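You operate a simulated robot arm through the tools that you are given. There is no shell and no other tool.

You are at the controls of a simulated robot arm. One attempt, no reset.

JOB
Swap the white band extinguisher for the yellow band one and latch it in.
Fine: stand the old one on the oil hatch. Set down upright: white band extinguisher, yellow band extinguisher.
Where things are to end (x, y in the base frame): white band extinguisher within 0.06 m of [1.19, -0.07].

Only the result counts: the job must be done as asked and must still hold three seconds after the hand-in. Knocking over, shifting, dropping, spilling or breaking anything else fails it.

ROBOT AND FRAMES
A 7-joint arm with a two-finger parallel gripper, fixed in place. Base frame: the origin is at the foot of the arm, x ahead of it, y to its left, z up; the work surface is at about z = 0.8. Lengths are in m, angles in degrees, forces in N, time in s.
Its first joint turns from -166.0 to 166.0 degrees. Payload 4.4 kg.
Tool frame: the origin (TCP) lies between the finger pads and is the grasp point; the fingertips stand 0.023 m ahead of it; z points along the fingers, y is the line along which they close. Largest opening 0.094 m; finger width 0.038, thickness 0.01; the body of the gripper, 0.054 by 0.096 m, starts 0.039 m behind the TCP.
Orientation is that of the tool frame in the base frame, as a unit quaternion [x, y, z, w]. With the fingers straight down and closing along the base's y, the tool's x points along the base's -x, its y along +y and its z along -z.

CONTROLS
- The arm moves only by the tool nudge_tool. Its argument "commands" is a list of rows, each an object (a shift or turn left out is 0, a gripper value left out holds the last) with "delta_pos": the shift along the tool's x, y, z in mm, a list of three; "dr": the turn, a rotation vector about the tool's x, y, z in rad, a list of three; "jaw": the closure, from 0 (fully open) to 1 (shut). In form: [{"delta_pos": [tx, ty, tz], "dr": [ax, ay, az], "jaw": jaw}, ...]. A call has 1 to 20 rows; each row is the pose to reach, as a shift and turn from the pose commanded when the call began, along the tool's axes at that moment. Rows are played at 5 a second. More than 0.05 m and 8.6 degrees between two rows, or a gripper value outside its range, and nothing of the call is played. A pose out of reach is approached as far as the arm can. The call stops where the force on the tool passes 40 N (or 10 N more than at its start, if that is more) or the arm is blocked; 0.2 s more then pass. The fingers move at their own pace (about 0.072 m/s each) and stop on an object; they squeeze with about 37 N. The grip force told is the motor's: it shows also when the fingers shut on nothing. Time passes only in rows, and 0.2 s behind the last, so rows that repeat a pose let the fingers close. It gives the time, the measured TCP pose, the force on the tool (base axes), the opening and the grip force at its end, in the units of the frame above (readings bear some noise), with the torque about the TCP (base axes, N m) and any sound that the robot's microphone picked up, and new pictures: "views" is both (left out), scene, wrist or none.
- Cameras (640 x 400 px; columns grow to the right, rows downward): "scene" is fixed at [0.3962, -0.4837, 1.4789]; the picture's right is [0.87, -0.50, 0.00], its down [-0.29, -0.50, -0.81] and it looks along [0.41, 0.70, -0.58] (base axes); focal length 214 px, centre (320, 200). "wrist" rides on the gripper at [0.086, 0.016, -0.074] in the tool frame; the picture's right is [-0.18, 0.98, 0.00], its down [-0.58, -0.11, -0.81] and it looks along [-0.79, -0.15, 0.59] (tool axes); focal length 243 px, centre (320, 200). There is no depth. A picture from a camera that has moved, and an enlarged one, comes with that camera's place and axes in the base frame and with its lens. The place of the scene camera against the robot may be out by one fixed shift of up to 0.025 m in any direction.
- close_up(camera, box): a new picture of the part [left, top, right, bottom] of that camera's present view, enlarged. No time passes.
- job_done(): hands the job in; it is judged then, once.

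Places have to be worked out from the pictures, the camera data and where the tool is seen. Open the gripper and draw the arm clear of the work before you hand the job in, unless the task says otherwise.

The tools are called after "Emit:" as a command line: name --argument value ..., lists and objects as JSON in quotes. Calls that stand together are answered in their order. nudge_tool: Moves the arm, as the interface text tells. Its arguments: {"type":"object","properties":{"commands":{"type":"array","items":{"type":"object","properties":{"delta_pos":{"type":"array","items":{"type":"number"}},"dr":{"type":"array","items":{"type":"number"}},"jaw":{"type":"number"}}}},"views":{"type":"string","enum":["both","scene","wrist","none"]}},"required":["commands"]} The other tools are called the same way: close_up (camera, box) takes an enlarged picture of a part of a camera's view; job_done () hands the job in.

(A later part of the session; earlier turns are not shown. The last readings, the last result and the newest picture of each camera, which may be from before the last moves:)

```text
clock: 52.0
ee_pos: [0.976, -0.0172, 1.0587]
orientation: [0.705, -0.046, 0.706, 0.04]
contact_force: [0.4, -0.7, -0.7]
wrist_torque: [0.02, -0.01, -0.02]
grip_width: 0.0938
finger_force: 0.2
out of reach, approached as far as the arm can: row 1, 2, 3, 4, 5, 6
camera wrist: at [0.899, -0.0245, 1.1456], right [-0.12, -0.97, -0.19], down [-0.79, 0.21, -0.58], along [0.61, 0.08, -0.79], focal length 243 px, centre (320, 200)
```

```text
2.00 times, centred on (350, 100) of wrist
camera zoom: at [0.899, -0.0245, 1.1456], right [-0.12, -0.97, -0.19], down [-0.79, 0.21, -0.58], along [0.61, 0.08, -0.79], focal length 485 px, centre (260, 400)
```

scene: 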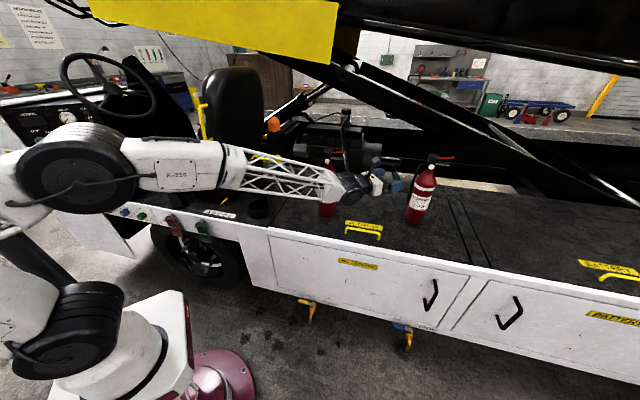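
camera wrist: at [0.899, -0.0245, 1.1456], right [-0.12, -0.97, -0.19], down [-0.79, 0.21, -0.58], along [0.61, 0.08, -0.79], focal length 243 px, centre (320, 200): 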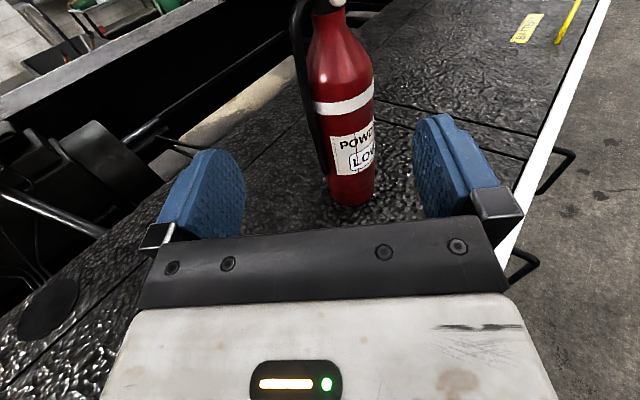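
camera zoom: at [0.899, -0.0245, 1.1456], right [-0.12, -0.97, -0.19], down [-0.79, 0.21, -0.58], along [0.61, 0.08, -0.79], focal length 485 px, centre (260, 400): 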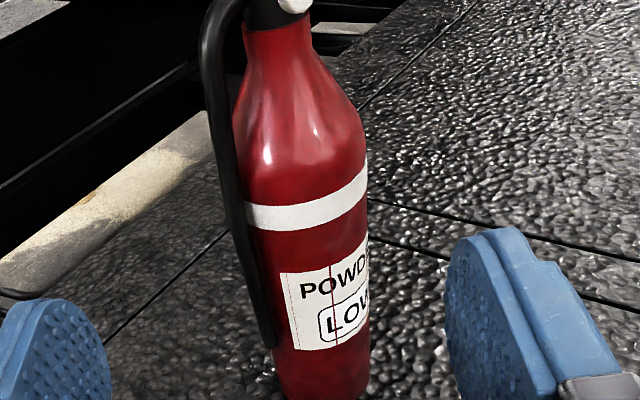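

The white-band unit stands upright at about (1.17, -0.054), within tolerance. Next I'll go back around to the robot side of the yellow-band unit.

Emit:
nudge_tool --commands '[{"delta_pos": [0, -6, -32], "jaw": 0}, {"delta_pos": [0, -12, -64], "jaw": 0}, {"delta_pos": [0, -18, -96], "jaw": 0}, {"delta_pos": [0, -24, -128], "jaw": 0}, {"delta_pos": [0, -30, -160], "jaw": 0}, {"delta_pos": [0, -35, -192], "jaw": 0}, {"delta_pos": [0, -40, -222], "jaw": 0}, {"delta_pos": [0, -70, -242], "jaw": 0}, {"delta_pos": [0, -100, -262], "jaw": 0}, {"delta_pos": [0, -130, -280], "jaw": 0}, {"delta_pos": [0, -160, -293], "jaw": 0}, {"delta_pos": [-20, -182, -300], "jaw": 0}, {"delta_pos": [-50, -182, -300], "jaw": 0}]'

Emit:
close_up --camera "wrist" --box '[160, 0, 500, 220]'

```text
clock: 54.9
ee_pos: [0.7016, 0.1997, 1.0078]
orientation: [0.704, -0.041, 0.708, 0.036]
contact_force: [-0.3, 0.4, -0.2]
wrist_torque: [-0.01, 0.0, 0.05]
grip_width: 0.0943
finger_force: 0.0
camera wrist: at [0.6244, 0.1915, 1.0932], right [-0.11, -0.98, -0.19], down [-0.79, 0.2, -0.58], along [0.61, 0.09, -0.79], focal length 243 px, centre (320, 200)
```

scene: 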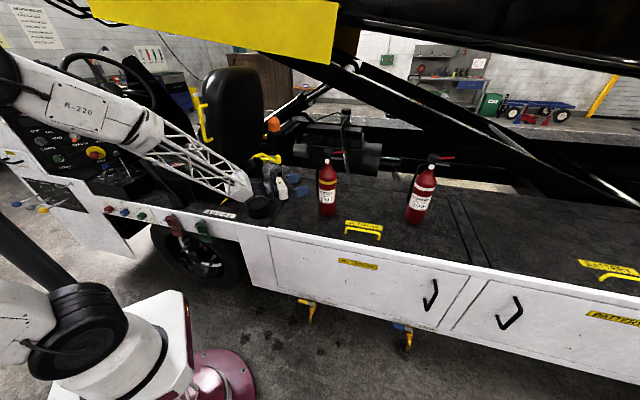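
wrist: 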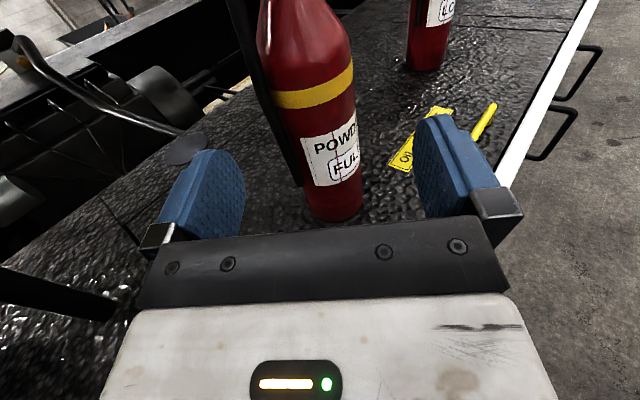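

```text
1.82 times, centred on (330, 110) of wrist
camera zoom: at [0.6244, 0.1915, 1.0932], right [-0.11, -0.98, -0.19], down [-0.79, 0.2, -0.58], along [0.61, 0.09, -0.79], focal length 441 px, centre (302, 364)
```

zoom: 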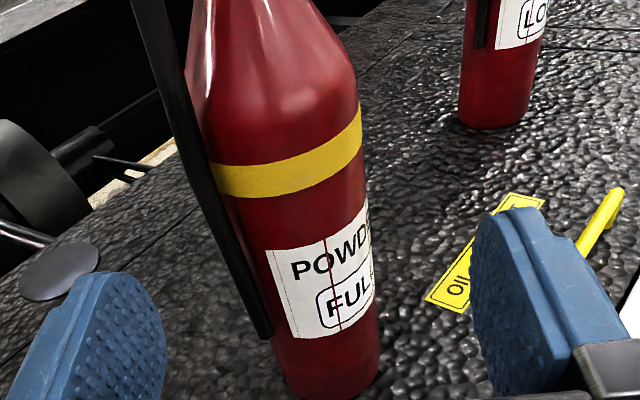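

From the new view and the first overhead one, the yellow-band axis is at about (0.842, 0.200), with its hose and lever oriented like the white one's were. I'll align laterally, drop to z≈0.983 and advance part way.

Emit:
nudge_tool --commands '[{"delta_pos": [-12, -8, 0], "jaw": 0}, {"delta_pos": [-25, -15, 0], "jaw": 0}, {"delta_pos": [-25, -15, 25], "jaw": 0}, {"delta_pos": [-25, -15, 50], "jaw": 0}, {"delta_pos": [-25, -15, 75], "jaw": 0}, {"delta_pos": [-25, -15, 88], "jaw": 0}]'

Emit:
close_up --camera "wrist" --box '[160, 0, 500, 220]'

```text
clock: 56.2
ee_pos: [0.7908, 0.2033, 0.983]
orientation: [0.705, -0.041, 0.708, 0.037]
contact_force: [-0.8, 0.1, -0.3]
wrist_torque: [0.04, -0.01, 0.0]
grip_width: 0.0938
finger_force: 0.0
camera wrist: at [0.7133, 0.1949, 1.0695], right [-0.11, -0.98, -0.19], down [-0.79, 0.2, -0.58], along [0.61, 0.09, -0.79], focal length 243 px, centre (320, 200)
```

scene: 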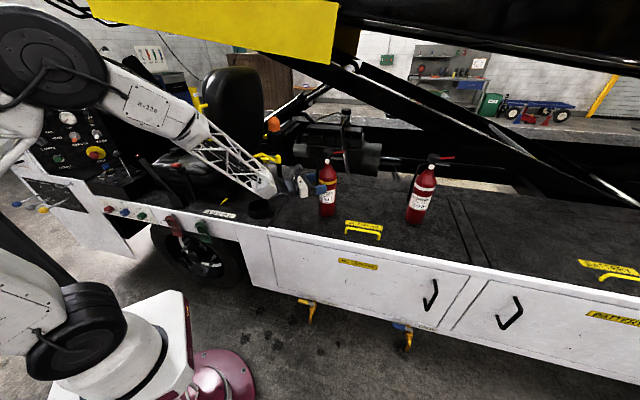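
wrist: 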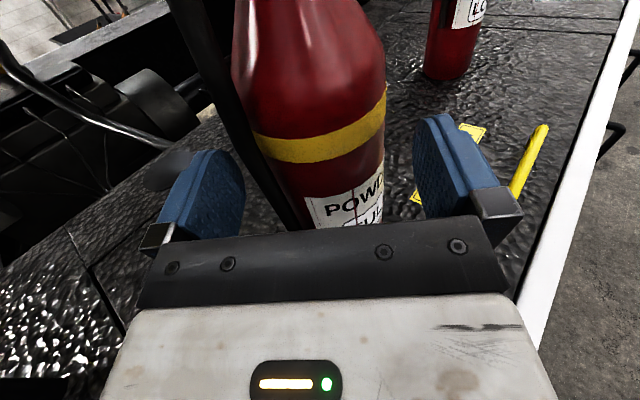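

```text
1.82 times, centred on (330, 110) of wrist
camera zoom: at [0.7133, 0.1949, 1.0695], right [-0.11, -0.98, -0.19], down [-0.79, 0.2, -0.58], along [0.61, 0.09, -0.79], focal length 441 px, centre (302, 364)
```

zoom: 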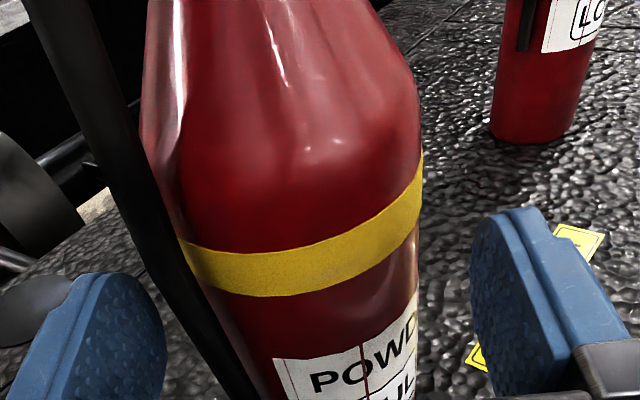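

Centring looks within a millimetre or so of ideal, judged against the white bottle's view at the same distance. I'll advance 39 mm and close.

Emit:
nudge_tool --commands '[{"delta_pos": [0, 1, 12], "jaw": 0}, {"delta_pos": [0, 1, 24], "jaw": 0}, {"delta_pos": [0, 1, 33], "jaw": 0}, {"delta_pos": [0, 1, 39], "jaw": 0}, {"delta_pos": [0, 1, 39], "jaw": 1}, {"delta_pos": [0, 1, 39], "jaw": 1}, {"delta_pos": [0, 1, 39], "jaw": 1}, {"delta_pos": [0, 1, 39], "jaw": 1}]'

Emit:
close_up --camera "scene" --box '[280, 140, 380, 230]'

```text
clock: 58.0
ee_pos: [0.8288, 0.1976, 0.9843]
orientation: [0.704, -0.041, 0.708, 0.036]
contact_force: [3.8, 12.4, 5.7]
wrist_torque: [1.76, -0.83, 0.29]
grip_width: 0.0792
finger_force: 37.0
camera wrist: at [0.7507, 0.1886, 1.0702], right [-0.11, -0.98, -0.19], down [-0.79, 0.2, -0.58], along [0.61, 0.09, -0.79], focal length 243 px, centre (320, 200)
```

scene: 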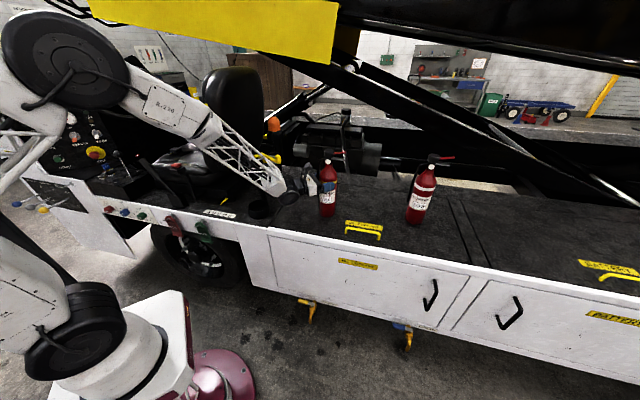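
wrist: 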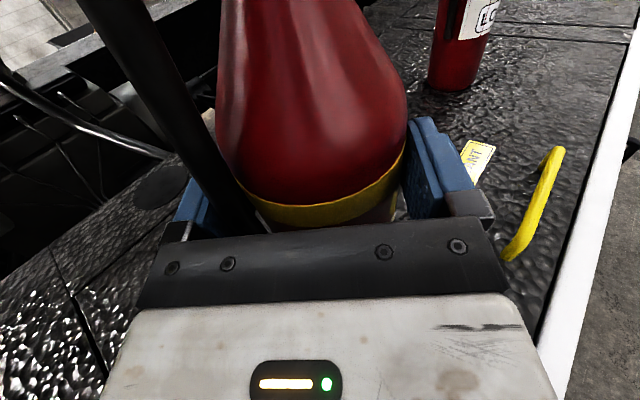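

```text
4.44 times, centred on (330, 185) of scene
camera zoom: at [0.3962, -0.4837, 1.4789], right [0.87, -0.5, 0.0], down [-0.29, -0.5, -0.81], along [0.41, 0.7, -0.58], focal length 953 px, centre (276, 267)
```

zoom: 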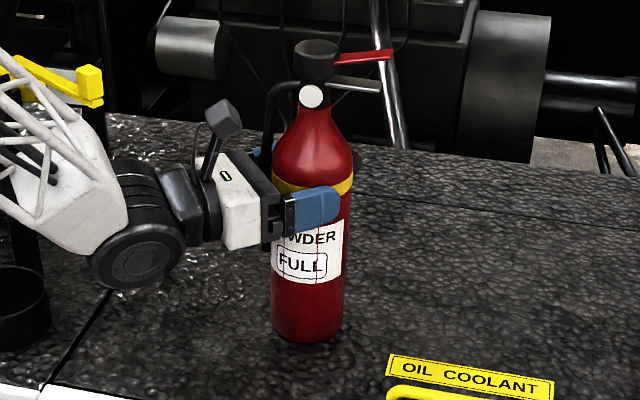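

The grip is firm at 0.079 m. I'll lift slightly, shift toward -y so the wrist clears the open latch tab, then raise and bring it back in front of the cradle.

Emit:
nudge_tool --commands '[{"delta_pos": [8, 0, 0], "jaw": 1}, {"delta_pos": [20, 0, 0], "jaw": 1}, {"delta_pos": [35, 20, 2], "jaw": 1}, {"delta_pos": [55, 40, 4], "jaw": 1}, {"delta_pos": [75, 50, 5], "jaw": 1}, {"delta_pos": [95, 53, -24], "jaw": 1}, {"delta_pos": [105, 56, -54], "jaw": 1}, {"delta_pos": [105, 59, -84], "jaw": 1}, {"delta_pos": [105, 63, -114], "jaw": 1}, {"delta_pos": [105, 66, -144], "jaw": 1}, {"delta_pos": [105, 69, -174], "jaw": 1}, {"delta_pos": [105, 70, -200], "jaw": 1}]'

Emit:
close_up --camera "scene" --box '[210, 120, 350, 230]'

```text
clock: 60.6
ee_pos: [0.6225, 0.1461, 1.089]
orientation: [0.704, -0.042, 0.708, 0.038]
contact_force: [0.6, -0.7, -9.9]
wrist_torque: [-0.01, 0.16, 0.0]
grip_width: 0.079
finger_force: 36.7
camera wrist: at [0.5452, 0.1379, 1.1741], right [-0.11, -0.98, -0.19], down [-0.79, 0.2, -0.58], along [0.61, 0.09, -0.79], focal length 243 px, centre (320, 200)
```

scene: 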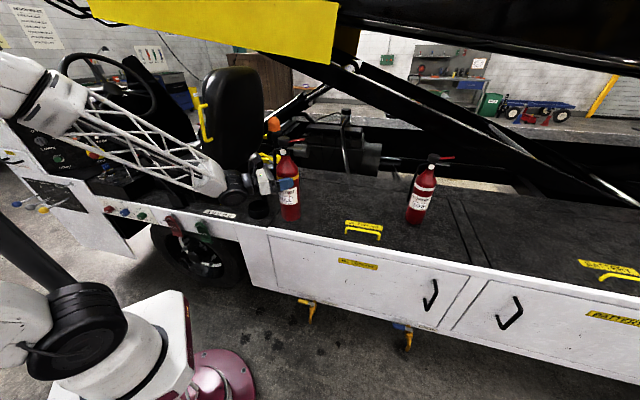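
wrist: 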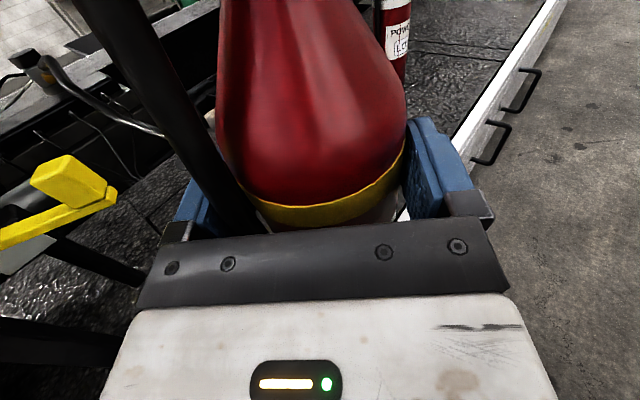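

```text
3.64 times, centred on (280, 175) of scene
camera zoom: at [0.3962, -0.4837, 1.4789], right [0.87, -0.5, 0.0], down [-0.29, -0.5, -0.81], along [0.41, 0.7, -0.58], focal length 780 px, centre (466, 291)
```

zoom: 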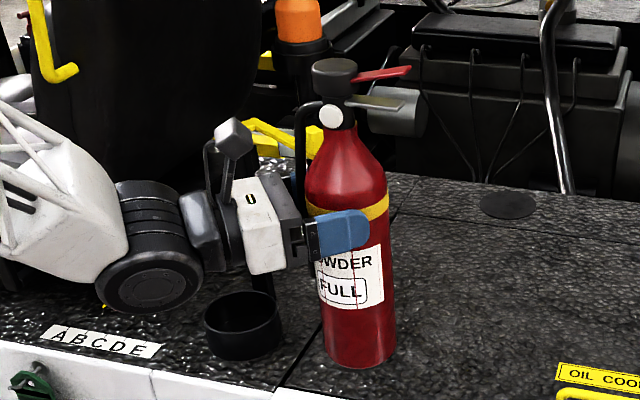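

The yellow-band unit hangs level in front of the empty cradle and the latch is still open. I'll take it in over the cup along the same corridor the white one came out by.

Emit:
nudge_tool --commands '[{"delta_pos": [0, -20, -14], "jaw": 1}, {"delta_pos": [0, -41, -28], "jaw": 1}, {"delta_pos": [0, -62, -43], "jaw": 1}, {"delta_pos": [0, -82, -57], "jaw": 1}, {"delta_pos": [0, -102, -71], "jaw": 1}, {"delta_pos": [0, -124, -79], "jaw": 1}, {"delta_pos": [0, -145, -86], "jaw": 1}, {"delta_pos": [0, -166, -93], "jaw": 1}, {"delta_pos": [0, -187, -101], "jaw": 1}, {"delta_pos": [0, -208, -108], "jaw": 1}, {"delta_pos": [0, -208, -108], "jaw": 1}]'

Emit:
close_up --camera "scene" --box '[210, 120, 310, 225]'

Emit:
close_up --camera "scene" --box '[240, 180, 280, 220]'

```text
clock: 63.0
ee_pos: [0.5357, 0.3659, 1.0882]
orientation: [0.705, -0.041, 0.707, 0.038]
contact_force: [0.2, 0.0, -10.4]
wrist_torque: [0.01, 0.16, 0.01]
grip_width: 0.0788
finger_force: 37.4
camera wrist: at [0.4581, 0.3578, 1.1745], right [-0.11, -0.98, -0.19], down [-0.79, 0.2, -0.58], along [0.61, 0.09, -0.79], focal length 243 px, centre (320, 200)
```

scene: 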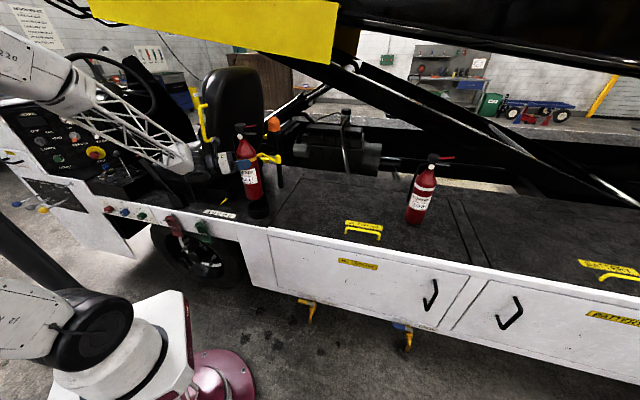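
wrist: 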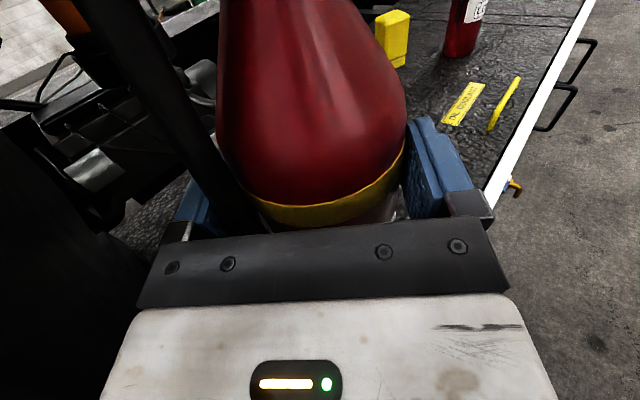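

```text
3.81 times, centred on (260, 172) of scene
camera zoom: at [0.3962, -0.4837, 1.4789], right [0.87, -0.5, 0.0], down [-0.29, -0.5, -0.81], along [0.41, 0.7, -0.58], focal length 817 px, centre (549, 305)
```

zoom: 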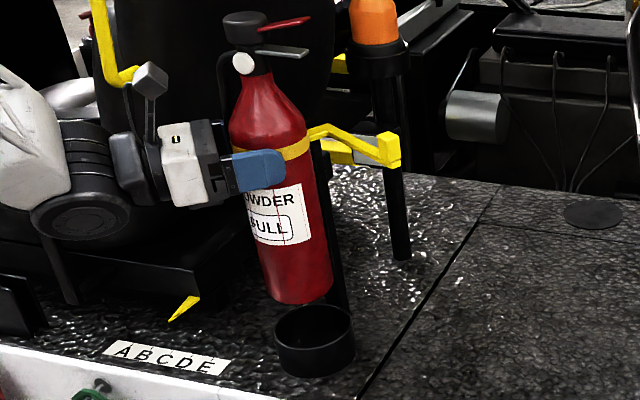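

```text
10.00 times, centred on (260, 200) of scene
camera zoom: at [0.3962, -0.4837, 1.4789], right [0.87, -0.5, 0.0], down [-0.29, -0.5, -0.81], along [0.41, 0.7, -0.58], focal length 2145 px, centre (920, 200)
```

zoom: 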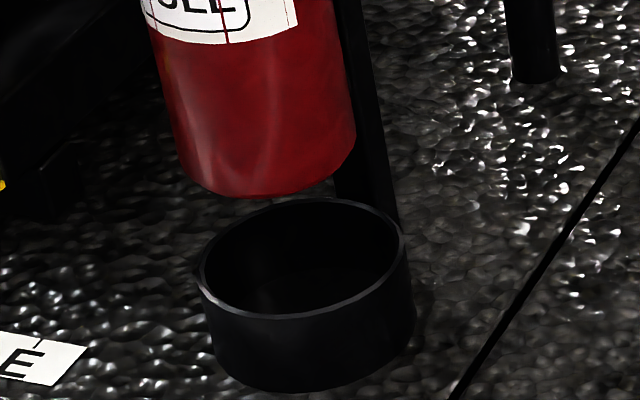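

The bottle hangs right above the cup but about 4 mm left of vertical alignment in the scene view. I'll correct by (+3.5, -2) mm and lower to just above the rim.

Emit:
nudge_tool --commands '[{"delta_pos": [0, 1.6, 3.7], "jaw": 1}, {"delta_pos": [-15, 1.6, 3.7], "jaw": 1}, {"delta_pos": [-30, 1.6, 3.7], "jaw": 1}, {"delta_pos": [-45, 1.6, 3.7], "jaw": 1}, {"delta_pos": [-55, 1.6, 3.7], "jaw": 1}, {"delta_pos": [-55, 1.6, 3.7], "jaw": 1}]' --views "scene"

Emit:
close_up --camera "scene" --box '[240, 180, 280, 220]'

```text
clock: 64.5
ee_pos: [0.5407, 0.3665, 1.0321]
orientation: [0.704, -0.041, 0.708, 0.036]
contact_force: [-0.8, -0.2, -9.4]
wrist_torque: [0.01, 0.14, 0.01]
grip_width: 0.0792
finger_force: 36.8
```

scene: 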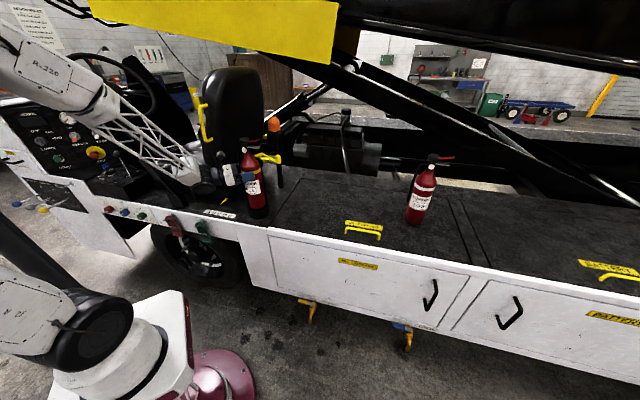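

```text
10.00 times, centred on (260, 200) of scene
camera zoom: at [0.3962, -0.4837, 1.4789], right [0.87, -0.5, 0.0], down [-0.29, -0.5, -0.81], along [0.41, 0.7, -0.58], focal length 2145 px, centre (920, 200)
```

zoom: 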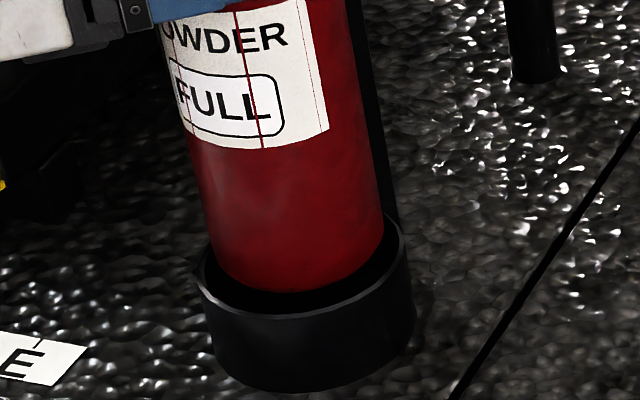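

The bottle now sits concentric just over the cup. I'll lower it slowly into the cup.

Emit:
nudge_tool --commands '[{"delta_pos": [-8, 0, 0], "jaw": 1}, {"delta_pos": [-16, 0, 0], "jaw": 1}, {"delta_pos": [-24, 0, 0], "jaw": 1}, {"delta_pos": [-32, 0, 0], "jaw": 1}, {"delta_pos": [-38, 0, 0], "jaw": 1}, {"delta_pos": [-42, 0, 0], "jaw": 1}, {"delta_pos": [-42, 0, 0], "jaw": 1}]' --views "scene"

Emit:
close_up --camera "scene" --box '[230, 140, 300, 220]'

```text
clock: 66.0
ee_pos: [0.5402, 0.3661, 0.9923]
orientation: [0.704, -0.041, 0.708, 0.035]
contact_force: [0.1, -0.1, -9.7]
wrist_torque: [0.01, 0.16, 0.05]
grip_width: 0.0788
finger_force: 37.0
```

scene: 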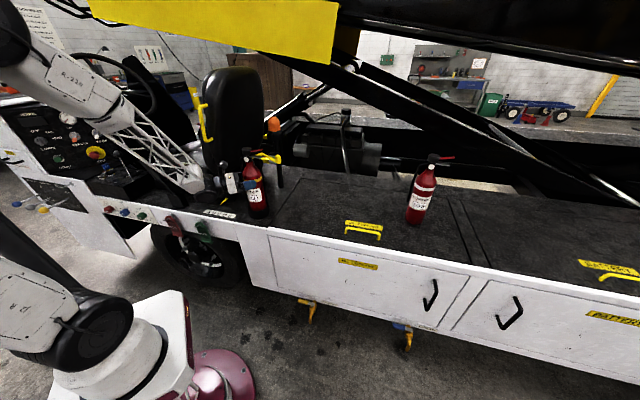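

```text
5.00 times, centred on (265, 180) of scene
camera zoom: at [0.3962, -0.4837, 1.4789], right [0.87, -0.5, 0.0], down [-0.29, -0.5, -0.81], along [0.41, 0.7, -0.58], focal length 1072 px, centre (595, 300)
```

zoom: 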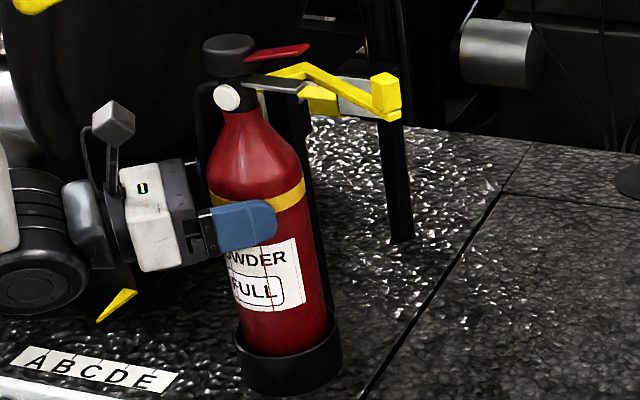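

The bottle slid into the cup with no side load and still hangs at -9.7 N. I'll lower the last few millimetres until it seats.

Emit:
nudge_tool --commands '[{"delta_pos": [-2, 0, 0], "jaw": 1}, {"delta_pos": [-4, 0, 0], "jaw": 1}, {"delta_pos": [-6, 0, 0], "jaw": 1}, {"delta_pos": [-8, 0, 0], "jaw": 1}, {"delta_pos": [-8, 0, 0], "jaw": 1}]' --views "none"

```text
clock: 67.2
ee_pos: [0.5412, 0.3668, 0.9842]
orientation: [0.704, -0.041, 0.708, 0.037]
contact_force: [3.3, 2.1, 24.5]
wrist_torque: [-0.79, -0.57, 0.44]
grip_width: 0.0791
finger_force: 36.7
```

It is seated, and now pressing down at 24 N. I'll ease up 2 mm to remove the preload, then open the fingers.

Emit:
nudge_tool --commands '[{"delta_pos": [1.5, 0, 0], "jaw": 1}, {"delta_pos": [1.5, 0, 0], "jaw": 1}, {"delta_pos": [1.5, 0, 0], "jaw": 0.7}, {"delta_pos": [1.5, 0, 0], "jaw": 0.3}, {"delta_pos": [1.5, 0, 0], "jaw": 0}, {"delta_pos": [1.5, 0, 0], "jaw": 0}, {"delta_pos": [1.5, 0, 0], "jaw": 0}]'

Emit:
close_up --camera "scene" --box '[230, 140, 300, 220]'

Emit:
close_up --camera "wrist" --box '[100, 0, 540, 260]'

```text
clock: 68.8
ee_pos: [0.5407, 0.3657, 0.9859]
orientation: [0.705, -0.04, 0.707, 0.037]
contact_force: [0.6, 0.6, 0.7]
wrist_torque: [0.02, -0.03, 0.02]
grip_width: 0.0939
finger_force: 0.1
camera wrist: at [0.4631, 0.3572, 1.0711], right [-0.11, -0.98, -0.19], down [-0.79, 0.2, -0.58], along [0.61, 0.09, -0.79], focal length 243 px, centre (320, 200)
```

scene: 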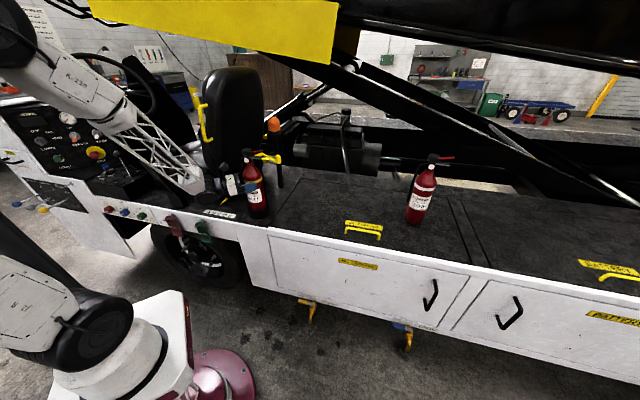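
wrist: 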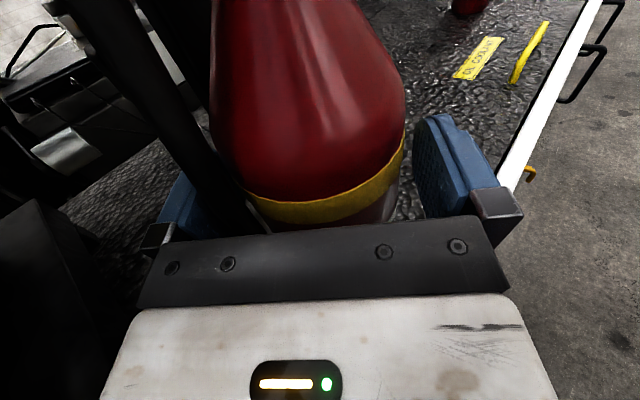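

```text
5.00 times, centred on (265, 180) of scene
camera zoom: at [0.3962, -0.4837, 1.4789], right [0.87, -0.5, 0.0], down [-0.29, -0.5, -0.81], along [0.41, 0.7, -0.58], focal length 1072 px, centre (595, 300)
```

zoom: 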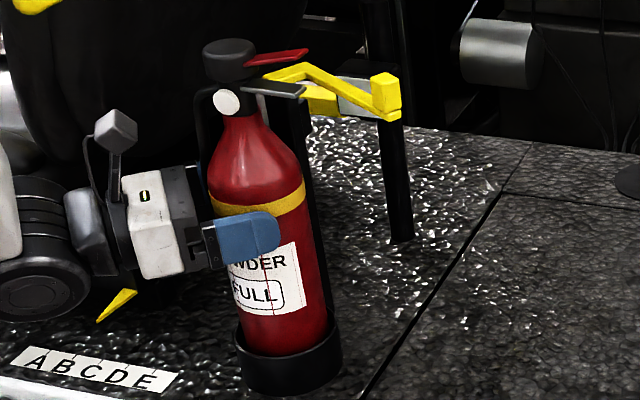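

```text
1.45 times, centred on (320, 130) of wrist
camera zoom: at [0.4631, 0.3572, 1.0711], right [-0.11, -0.98, -0.19], down [-0.79, 0.2, -0.58], along [0.61, 0.09, -0.79], focal length 353 px, centre (320, 302)
```

zoom: 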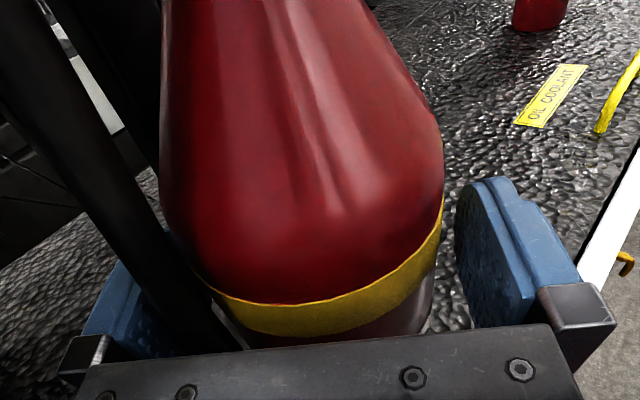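

The yellow-band unit is seated and released. I'll back the gripper straight out, then plan the latch closing.

Emit:
nudge_tool --commands '[{"delta_pos": [0, -1.5, -6], "jaw": 0}, {"delta_pos": [0, -1.5, -15], "jaw": 0}, {"delta_pos": [0, -1.5, -27], "jaw": 0}, {"delta_pos": [0, -1.5, -42], "jaw": 0}, {"delta_pos": [0, -1.5, -60], "jaw": 0}, {"delta_pos": [0, -1.5, -85], "jaw": 0}, {"delta_pos": [0, 5, -115], "jaw": 0}, {"delta_pos": [0, 15, -145], "jaw": 0}, {"delta_pos": [0, 24, -170], "jaw": 0}]'

Emit:
close_up --camera "wrist" --box '[200, 0, 500, 200]'

```text
clock: 70.8
ee_pos: [0.3689, 0.3618, 0.9826]
orientation: [0.705, -0.041, 0.707, 0.037]
contact_force: [-0.1, -0.1, 0.3]
wrist_torque: [0.02, 0.0, 0.02]
grip_width: 0.0938
finger_force: 0.0
camera wrist: at [0.2921, 0.3531, 1.0689], right [-0.11, -0.98, -0.19], down [-0.79, 0.2, -0.58], along [0.61, 0.09, -0.79], focal length 243 px, centre (320, 200)
```

scene: 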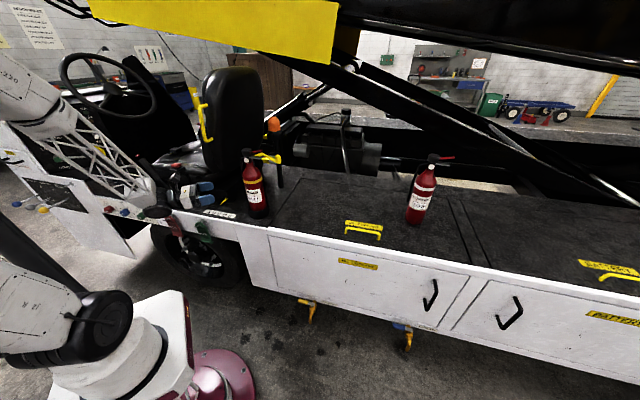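
wrist: 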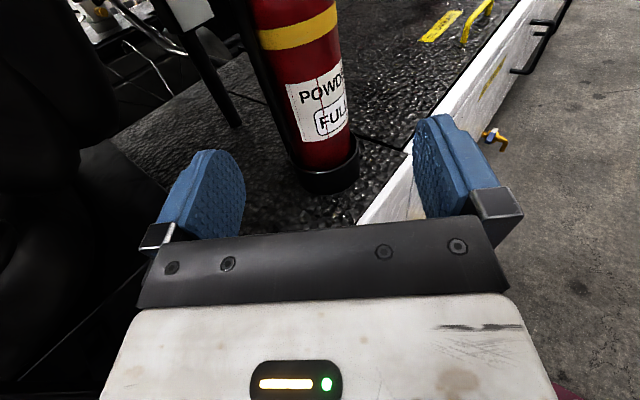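

```text
2.00 times, centred on (350, 100) of wrist
camera zoom: at [0.2921, 0.3531, 1.0689], right [-0.11, -0.98, -0.19], down [-0.79, 0.2, -0.58], along [0.61, 0.09, -0.79], focal length 485 px, centre (260, 400)
```

zoom: 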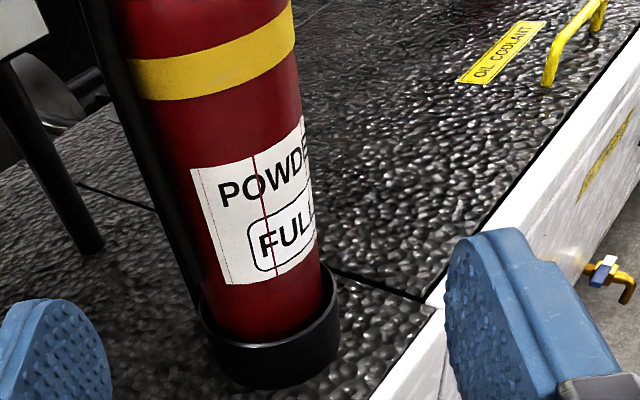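

The cradle view looks right. I'll rise at this safe spot and straighten the yaw, then rotate back to tool-down along the earlier path.

Emit:
nudge_tool --commands '[{"delta_pos": [40, 0, 0], "dr": [0.018, 0, 0], "jaw": 0}, {"delta_pos": [80, 0, 0], "dr": [0.036, 0, 0], "jaw": 0}, {"delta_pos": [120, 0, 0], "dr": [0.054, 0, 0], "jaw": 0}, {"delta_pos": [160, 0, 0], "dr": [0.072, 0, 0], "jaw": 0}, {"delta_pos": [200, 0, 0], "dr": [0.09, 0, 0], "jaw": 0}, {"delta_pos": [240, 0, 0], "dr": [0.108, 0, 0], "jaw": 0}, {"delta_pos": [275, 2, 10], "dr": [0.108, 0, 0], "jaw": 0}]' --views "none"

```text
clock: 72.5
ee_pos: [0.3766, 0.3556, 1.2574]
orientation: [0.705, -0.002, 0.709, -0.002]
contact_force: [-0.2, 0.0, 0.4]
wrist_torque: [-0.04, -0.01, -0.02]
grip_width: 0.094
finger_force: 0.0
```

I'll rotate to tool-down while crossing above the cradle, and move to the right-hand side of the open tab.

Emit:
nudge_tool --commands '[{"delta_pos": [10, 4, 27], "dr": [0, -0.131, 0], "jaw": 0}, {"delta_pos": [20, 8, 54], "dr": [0, -0.262, 0], "jaw": 0}, {"delta_pos": [20, 12, 81], "dr": [0, -0.393, 0], "jaw": 0.3}, {"delta_pos": [20, 16, 108], "dr": [0, -0.524, 0], "jaw": 0.6}, {"delta_pos": [20, 20, 135], "dr": [0, -0.654, 0], "jaw": 1}, {"delta_pos": [20, 24, 162], "dr": [0, -0.785, 0], "jaw": 1}, {"delta_pos": [20, 28, 189], "dr": [0, -0.916, 0], "jaw": 1}, {"delta_pos": [20, 32, 216], "dr": [0, -1.047, 0], "jaw": 1}, {"delta_pos": [20, 36, 243], "dr": [0, -1.178, 0], "jaw": 1}, {"delta_pos": [20, 40, 270], "dr": [0, -1.309, 0], "jaw": 1}, {"delta_pos": [20, 43, 297], "dr": [0, -1.44, 0], "jaw": 1}, {"delta_pos": [20, 45, 324], "dr": [0, -1.571, 0], "jaw": 1}]'

Emit:
close_up --camera "wrist" --box '[140, 0, 380, 150]'

Emit:
close_up --camera "scene" --box '[230, 130, 310, 190]'

```text
clock: 75.0
ee_pos: [0.7011, 0.3117, 1.2808]
orientation: [1.0, -0.001, 0.002, -0.003]
contact_force: [0.6, -0.6, 0.9]
wrist_torque: [-0.01, 0.01, -0.01]
grip_width: 0.0
finger_force: 37.1
camera wrist: at [0.7858, 0.2935, 1.3568], right [-0.19, -0.98, -0.01], down [-0.58, 0.1, 0.8], along [-0.79, 0.15, -0.59], focal length 243 px, centre (320, 200)
```

scene: 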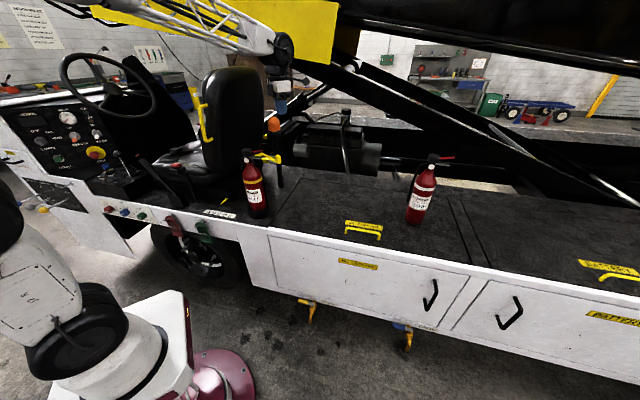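
wrist: 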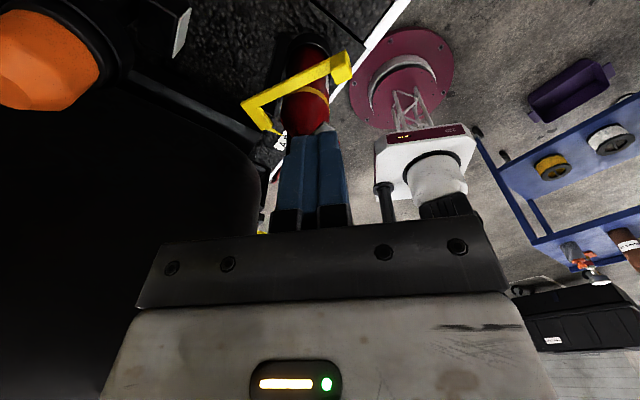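

```text
2.67 times, centred on (260, 75) of wrist
camera zoom: at [0.7858, 0.2935, 1.3568], right [-0.19, -0.98, -0.01], down [-0.58, 0.1, 0.8], along [-0.79, 0.15, -0.59], focal length 647 px, centre (480, 533)
```

zoom: 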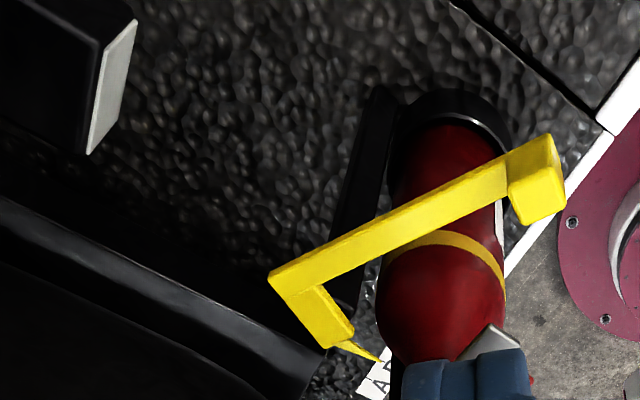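

```text
6.67 times, centred on (270, 160) of scene
camera zoom: at [0.3962, -0.4837, 1.4789], right [0.87, -0.5, 0.0], down [-0.29, -0.5, -0.81], along [0.41, 0.7, -0.58], focal length 1430 px, centre (653, 467)
```

zoom: 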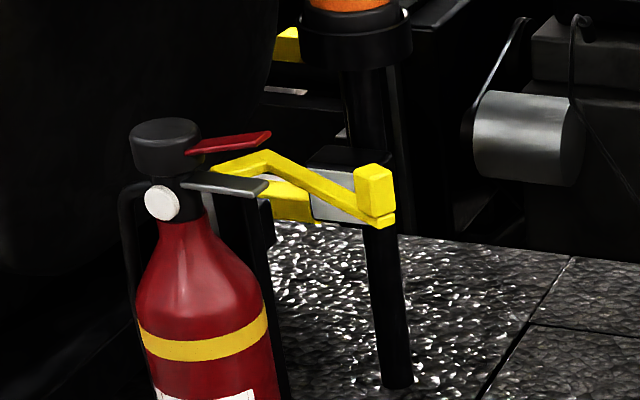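

The tab is confirmed at (0.662, 0.294). I'll shift 7 mm further out and lower the closed fingers beside its right face.

Emit:
nudge_tool --commands '[{"delta_pos": [7, 0, 30], "jaw": 1}, {"delta_pos": [7, 0, 70], "jaw": 1}, {"delta_pos": [7, 0, 110], "jaw": 1}, {"delta_pos": [7, 0, 145], "jaw": 1}, {"delta_pos": [7, 0, 170], "jaw": 1}]'

Emit:
close_up --camera "scene" --box '[230, 130, 310, 190]'

```text
clock: 76.2
ee_pos: [0.7098, 0.3097, 1.1111]
orientation: [1.0, -0.001, 0.003, -0.003]
contact_force: [-1.0, -0.1, 0.2]
wrist_torque: [-0.01, -0.01, 0.01]
grip_width: 0.0
finger_force: 36.8
camera wrist: at [0.7952, 0.2923, 1.1859], right [-0.19, -0.98, -0.01], down [-0.59, 0.11, 0.8], along [-0.79, 0.15, -0.59], focal length 243 px, centre (320, 200)
```

scene: 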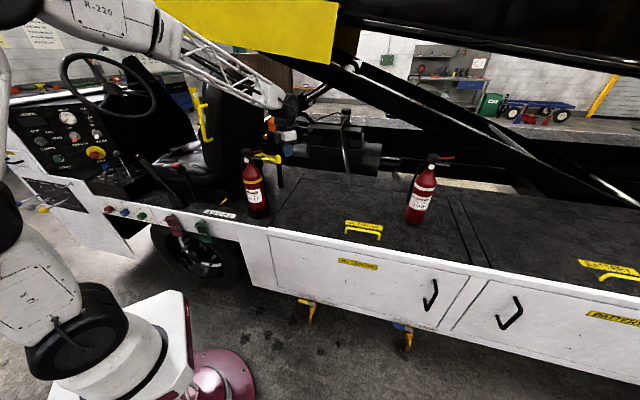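
wrist: 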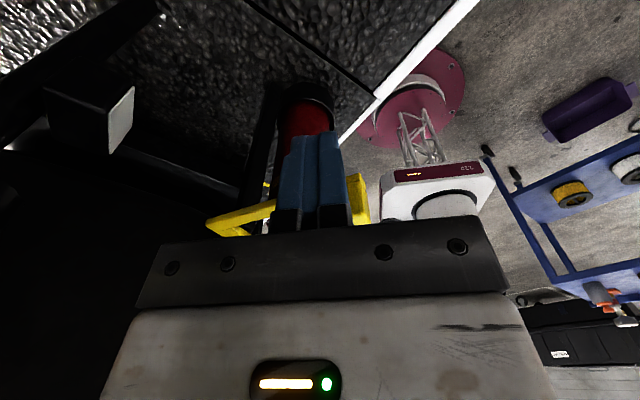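

```text
6.67 times, centred on (270, 160) of scene
camera zoom: at [0.3962, -0.4837, 1.4789], right [0.87, -0.5, 0.0], down [-0.29, -0.5, -0.81], along [0.41, 0.7, -0.58], focal length 1430 px, centre (653, 467)
```

zoom: 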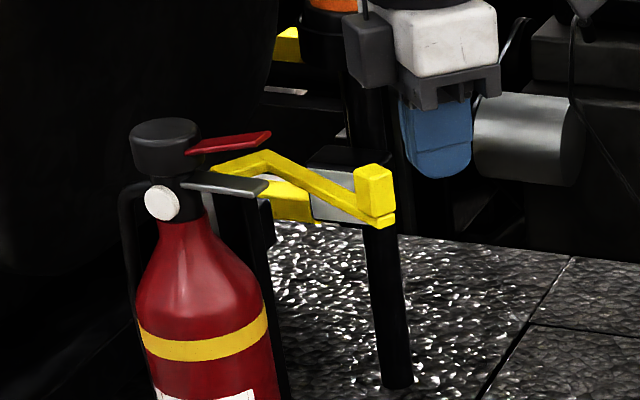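

The fingers are beside the tab's right face. I'll sweep the bar back toward closed along the known arc, pausing just short of the original closed angle.

Emit:
nudge_tool --commands '[{"delta_pos": [-14.8, -4.5, 2], "jaw": 1}, {"delta_pos": [-20.1, 0.1, 3], "jaw": 1}, {"delta_pos": [-29.4, 7, 3], "jaw": 1}, {"delta_pos": [-37.3, 11.9, 3], "jaw": 1}, {"delta_pos": [-47.6, 17.2, 3], "jaw": 1}, {"delta_pos": [-58.3, 21.7, 3], "jaw": 1}, {"delta_pos": [-69.4, 25.2, 3], "jaw": 1}, {"delta_pos": [-80.7, 27.7, 3], "jaw": 1}, {"delta_pos": [-92.2, 29.2, 3], "jaw": 1}, {"delta_pos": [-103.8, 29.7, 3], "jaw": 1}, {"delta_pos": [-115.4, 29.2, 3], "jaw": 1}, {"delta_pos": [-126.9, 27.7, 3], "jaw": 1}]'

Emit:
close_up --camera "scene" --box '[230, 130, 310, 190]'

```text
clock: 78.8
ee_pos: [0.5827, 0.283, 1.1074]
orientation: [1.0, -0.001, 0.004, -0.003]
contact_force: [1.0, 2.2, 11.9]
wrist_torque: [0.08, 0.25, -0.03]
grip_width: 0.0
finger_force: 37.2
camera wrist: at [0.6668, 0.2668, 1.1822], right [-0.19, -0.98, -0.01], down [-0.59, 0.1, 0.8], along [-0.79, 0.15, -0.6], focal length 243 px, centre (320, 200)
```

scene: 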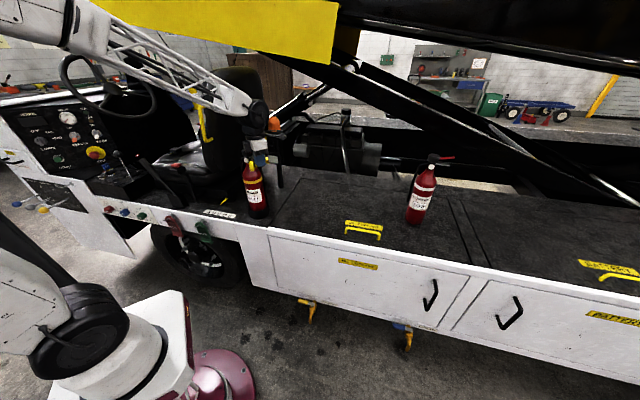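
wrist: 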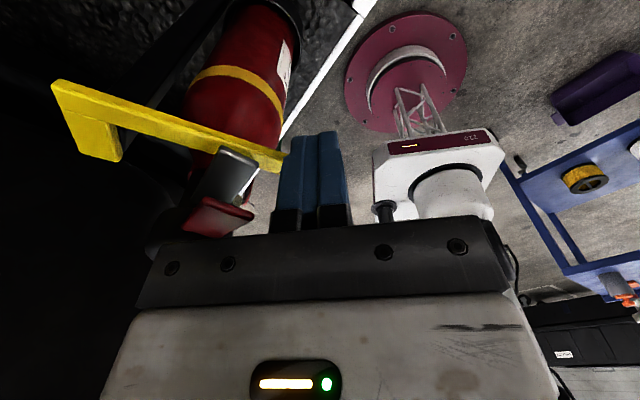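

```text
6.67 times, centred on (270, 160) of scene
camera zoom: at [0.3962, -0.4837, 1.4789], right [0.87, -0.5, 0.0], down [-0.29, -0.5, -0.81], along [0.41, 0.7, -0.58], focal length 1430 px, centre (653, 467)
```

zoom: 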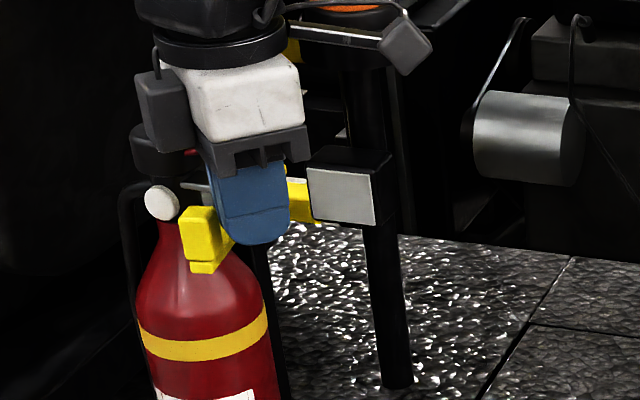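

The tab has about 25 mm to go, but there is a 12 N upward reaction. The gripper body is probably resting on the lever, so I'll raise 8 mm and check before finishing.

Emit:
nudge_tool --commands '[{"delta_pos": [2, 2, -4], "jaw": 1}, {"delta_pos": [2, 3, -8], "jaw": 1}, {"delta_pos": [2, 3, -8], "jaw": 1}]' --views "wrist"

Emit:
close_up --camera "scene" --box '[235, 140, 285, 178]'

```text
clock: 79.7
ee_pos: [0.5833, 0.2819, 1.115]
orientation: [1.0, -0.002, 0.003, -0.003]
contact_force: [-0.1, 0.3, -0.4]
wrist_torque: [-0.05, 0.0, 0.01]
grip_width: 0.0
finger_force: 37.4
camera wrist: at [0.6689, 0.2644, 1.1896], right [-0.19, -0.98, -0.01], down [-0.59, 0.11, 0.8], along [-0.79, 0.15, -0.59], focal length 243 px, centre (320, 200)
```

wrist: 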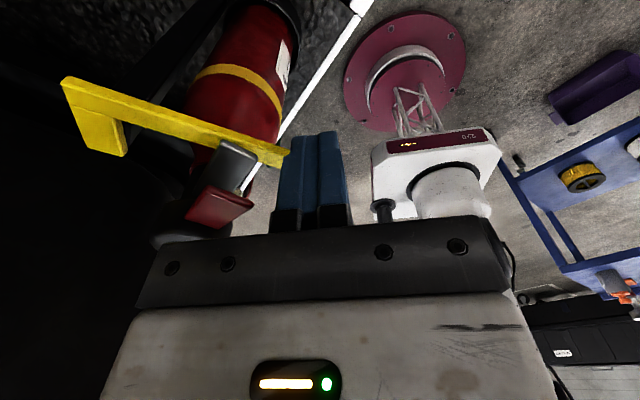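

```text
10.53 times, centred on (260, 159) of scene
camera zoom: at [0.3962, -0.4837, 1.4789], right [0.87, -0.5, 0.0], down [-0.29, -0.5, -0.81], along [0.41, 0.7, -0.58], focal length 2258 px, centre (952, 632)
```

zoom: 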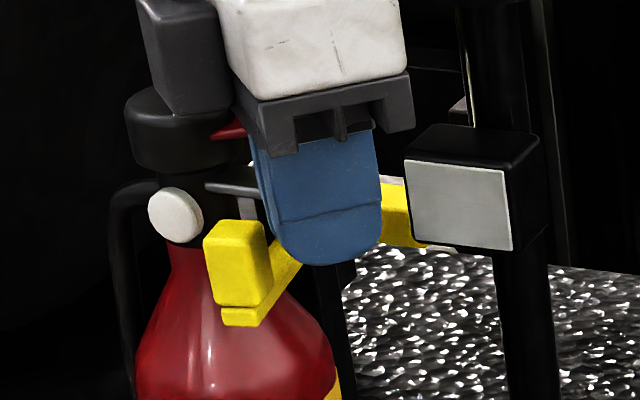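

The contact is relieved. I'll continue pushing the tab along the last part of the arc in small steps.

Emit:
nudge_tool --commands '[{"delta_pos": [-5, 1, 0], "jaw": 1}, {"delta_pos": [-10.4, 1.8, 0], "jaw": 1}, {"delta_pos": [-15, 0.8, 0], "jaw": 1}, {"delta_pos": [-19.6, -0.8, 0], "jaw": 1}, {"delta_pos": [-23, -2, 0], "jaw": 1}, {"delta_pos": [-26.4, -3.2, 0], "jaw": 1}]' --views "wrist"

Emit:
close_up --camera "scene" --box '[235, 140, 285, 178]'

```text
clock: 81.0
ee_pos: [0.5585, 0.2838, 1.1149]
orientation: [1.0, -0.001, 0.003, -0.002]
contact_force: [0.2, -0.4, -0.1]
wrist_torque: [-0.02, -0.02, 0.0]
grip_width: 0.0
finger_force: 37.5
camera wrist: at [0.6432, 0.2663, 1.1897], right [-0.19, -0.98, -0.01], down [-0.58, 0.11, 0.8], along [-0.79, 0.15, -0.59], focal length 243 px, centre (320, 200)
```

wrist: 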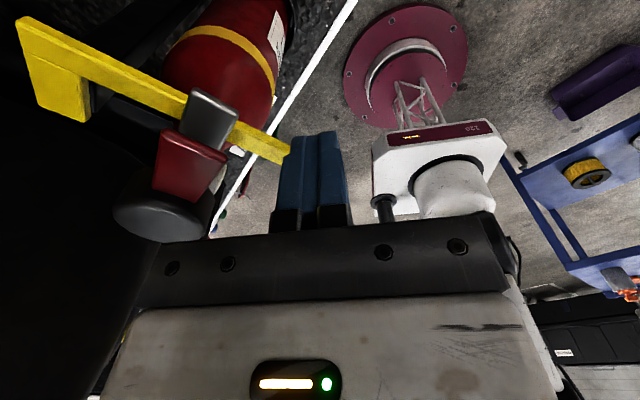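

```text
10.53 times, centred on (260, 159) of scene
camera zoom: at [0.3962, -0.4837, 1.4789], right [0.87, -0.5, 0.0], down [-0.29, -0.5, -0.81], along [0.41, 0.7, -0.58], focal length 2258 px, centre (952, 632)
```

zoom: 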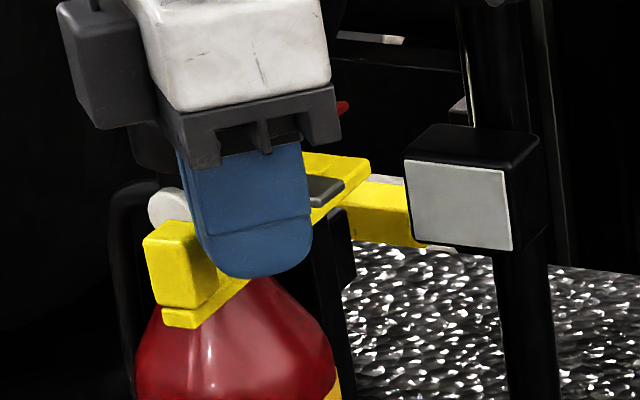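

The tab is back at its original closed pixel position with no click yet. I'll push on gently a few millimetres, watching for a stop or a sound.

Emit:
nudge_tool --commands '[{"delta_pos": [-2, -1, 0], "jaw": 1}, {"delta_pos": [-4, -2, 0], "jaw": 1}, {"delta_pos": [-6, -3, 0], "jaw": 1}, {"delta_pos": [-8, -4, 0], "jaw": 1}]' --views "none"

Emit:
close_up --camera "scene" --box '[235, 140, 285, 178]'

```text
clock: 81.8
ee_pos: [0.5546, 0.2835, 1.115]
orientation: [1.0, -0.002, 0.003, -0.004]
contact_force: [24.9, -14.7, -2.2]
wrist_torque: [-0.25, -0.42, 0.02]
grip_width: 0.0003
finger_force: 36.6
stopped in row 3: the force on the tool passed its limit at 45 N (the readings are from after the stop); the commanded pose is now the measured one
```

```text
10.53 times, centred on (260, 159) of scene
camera zoom: at [0.3962, -0.4837, 1.4789], right [0.87, -0.5, 0.0], down [-0.29, -0.5, -0.81], along [0.41, 0.7, -0.58], focal length 2258 px, centre (952, 632)
```

zoom: 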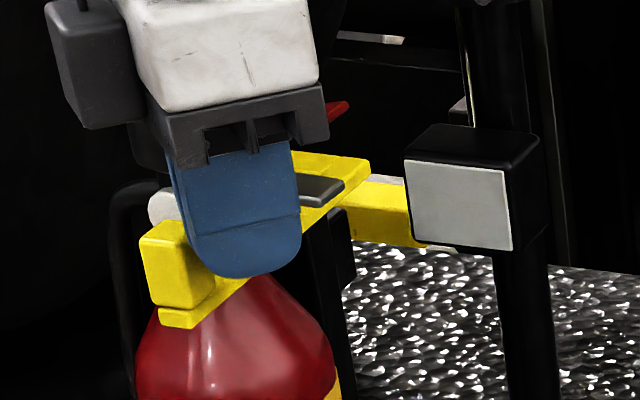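

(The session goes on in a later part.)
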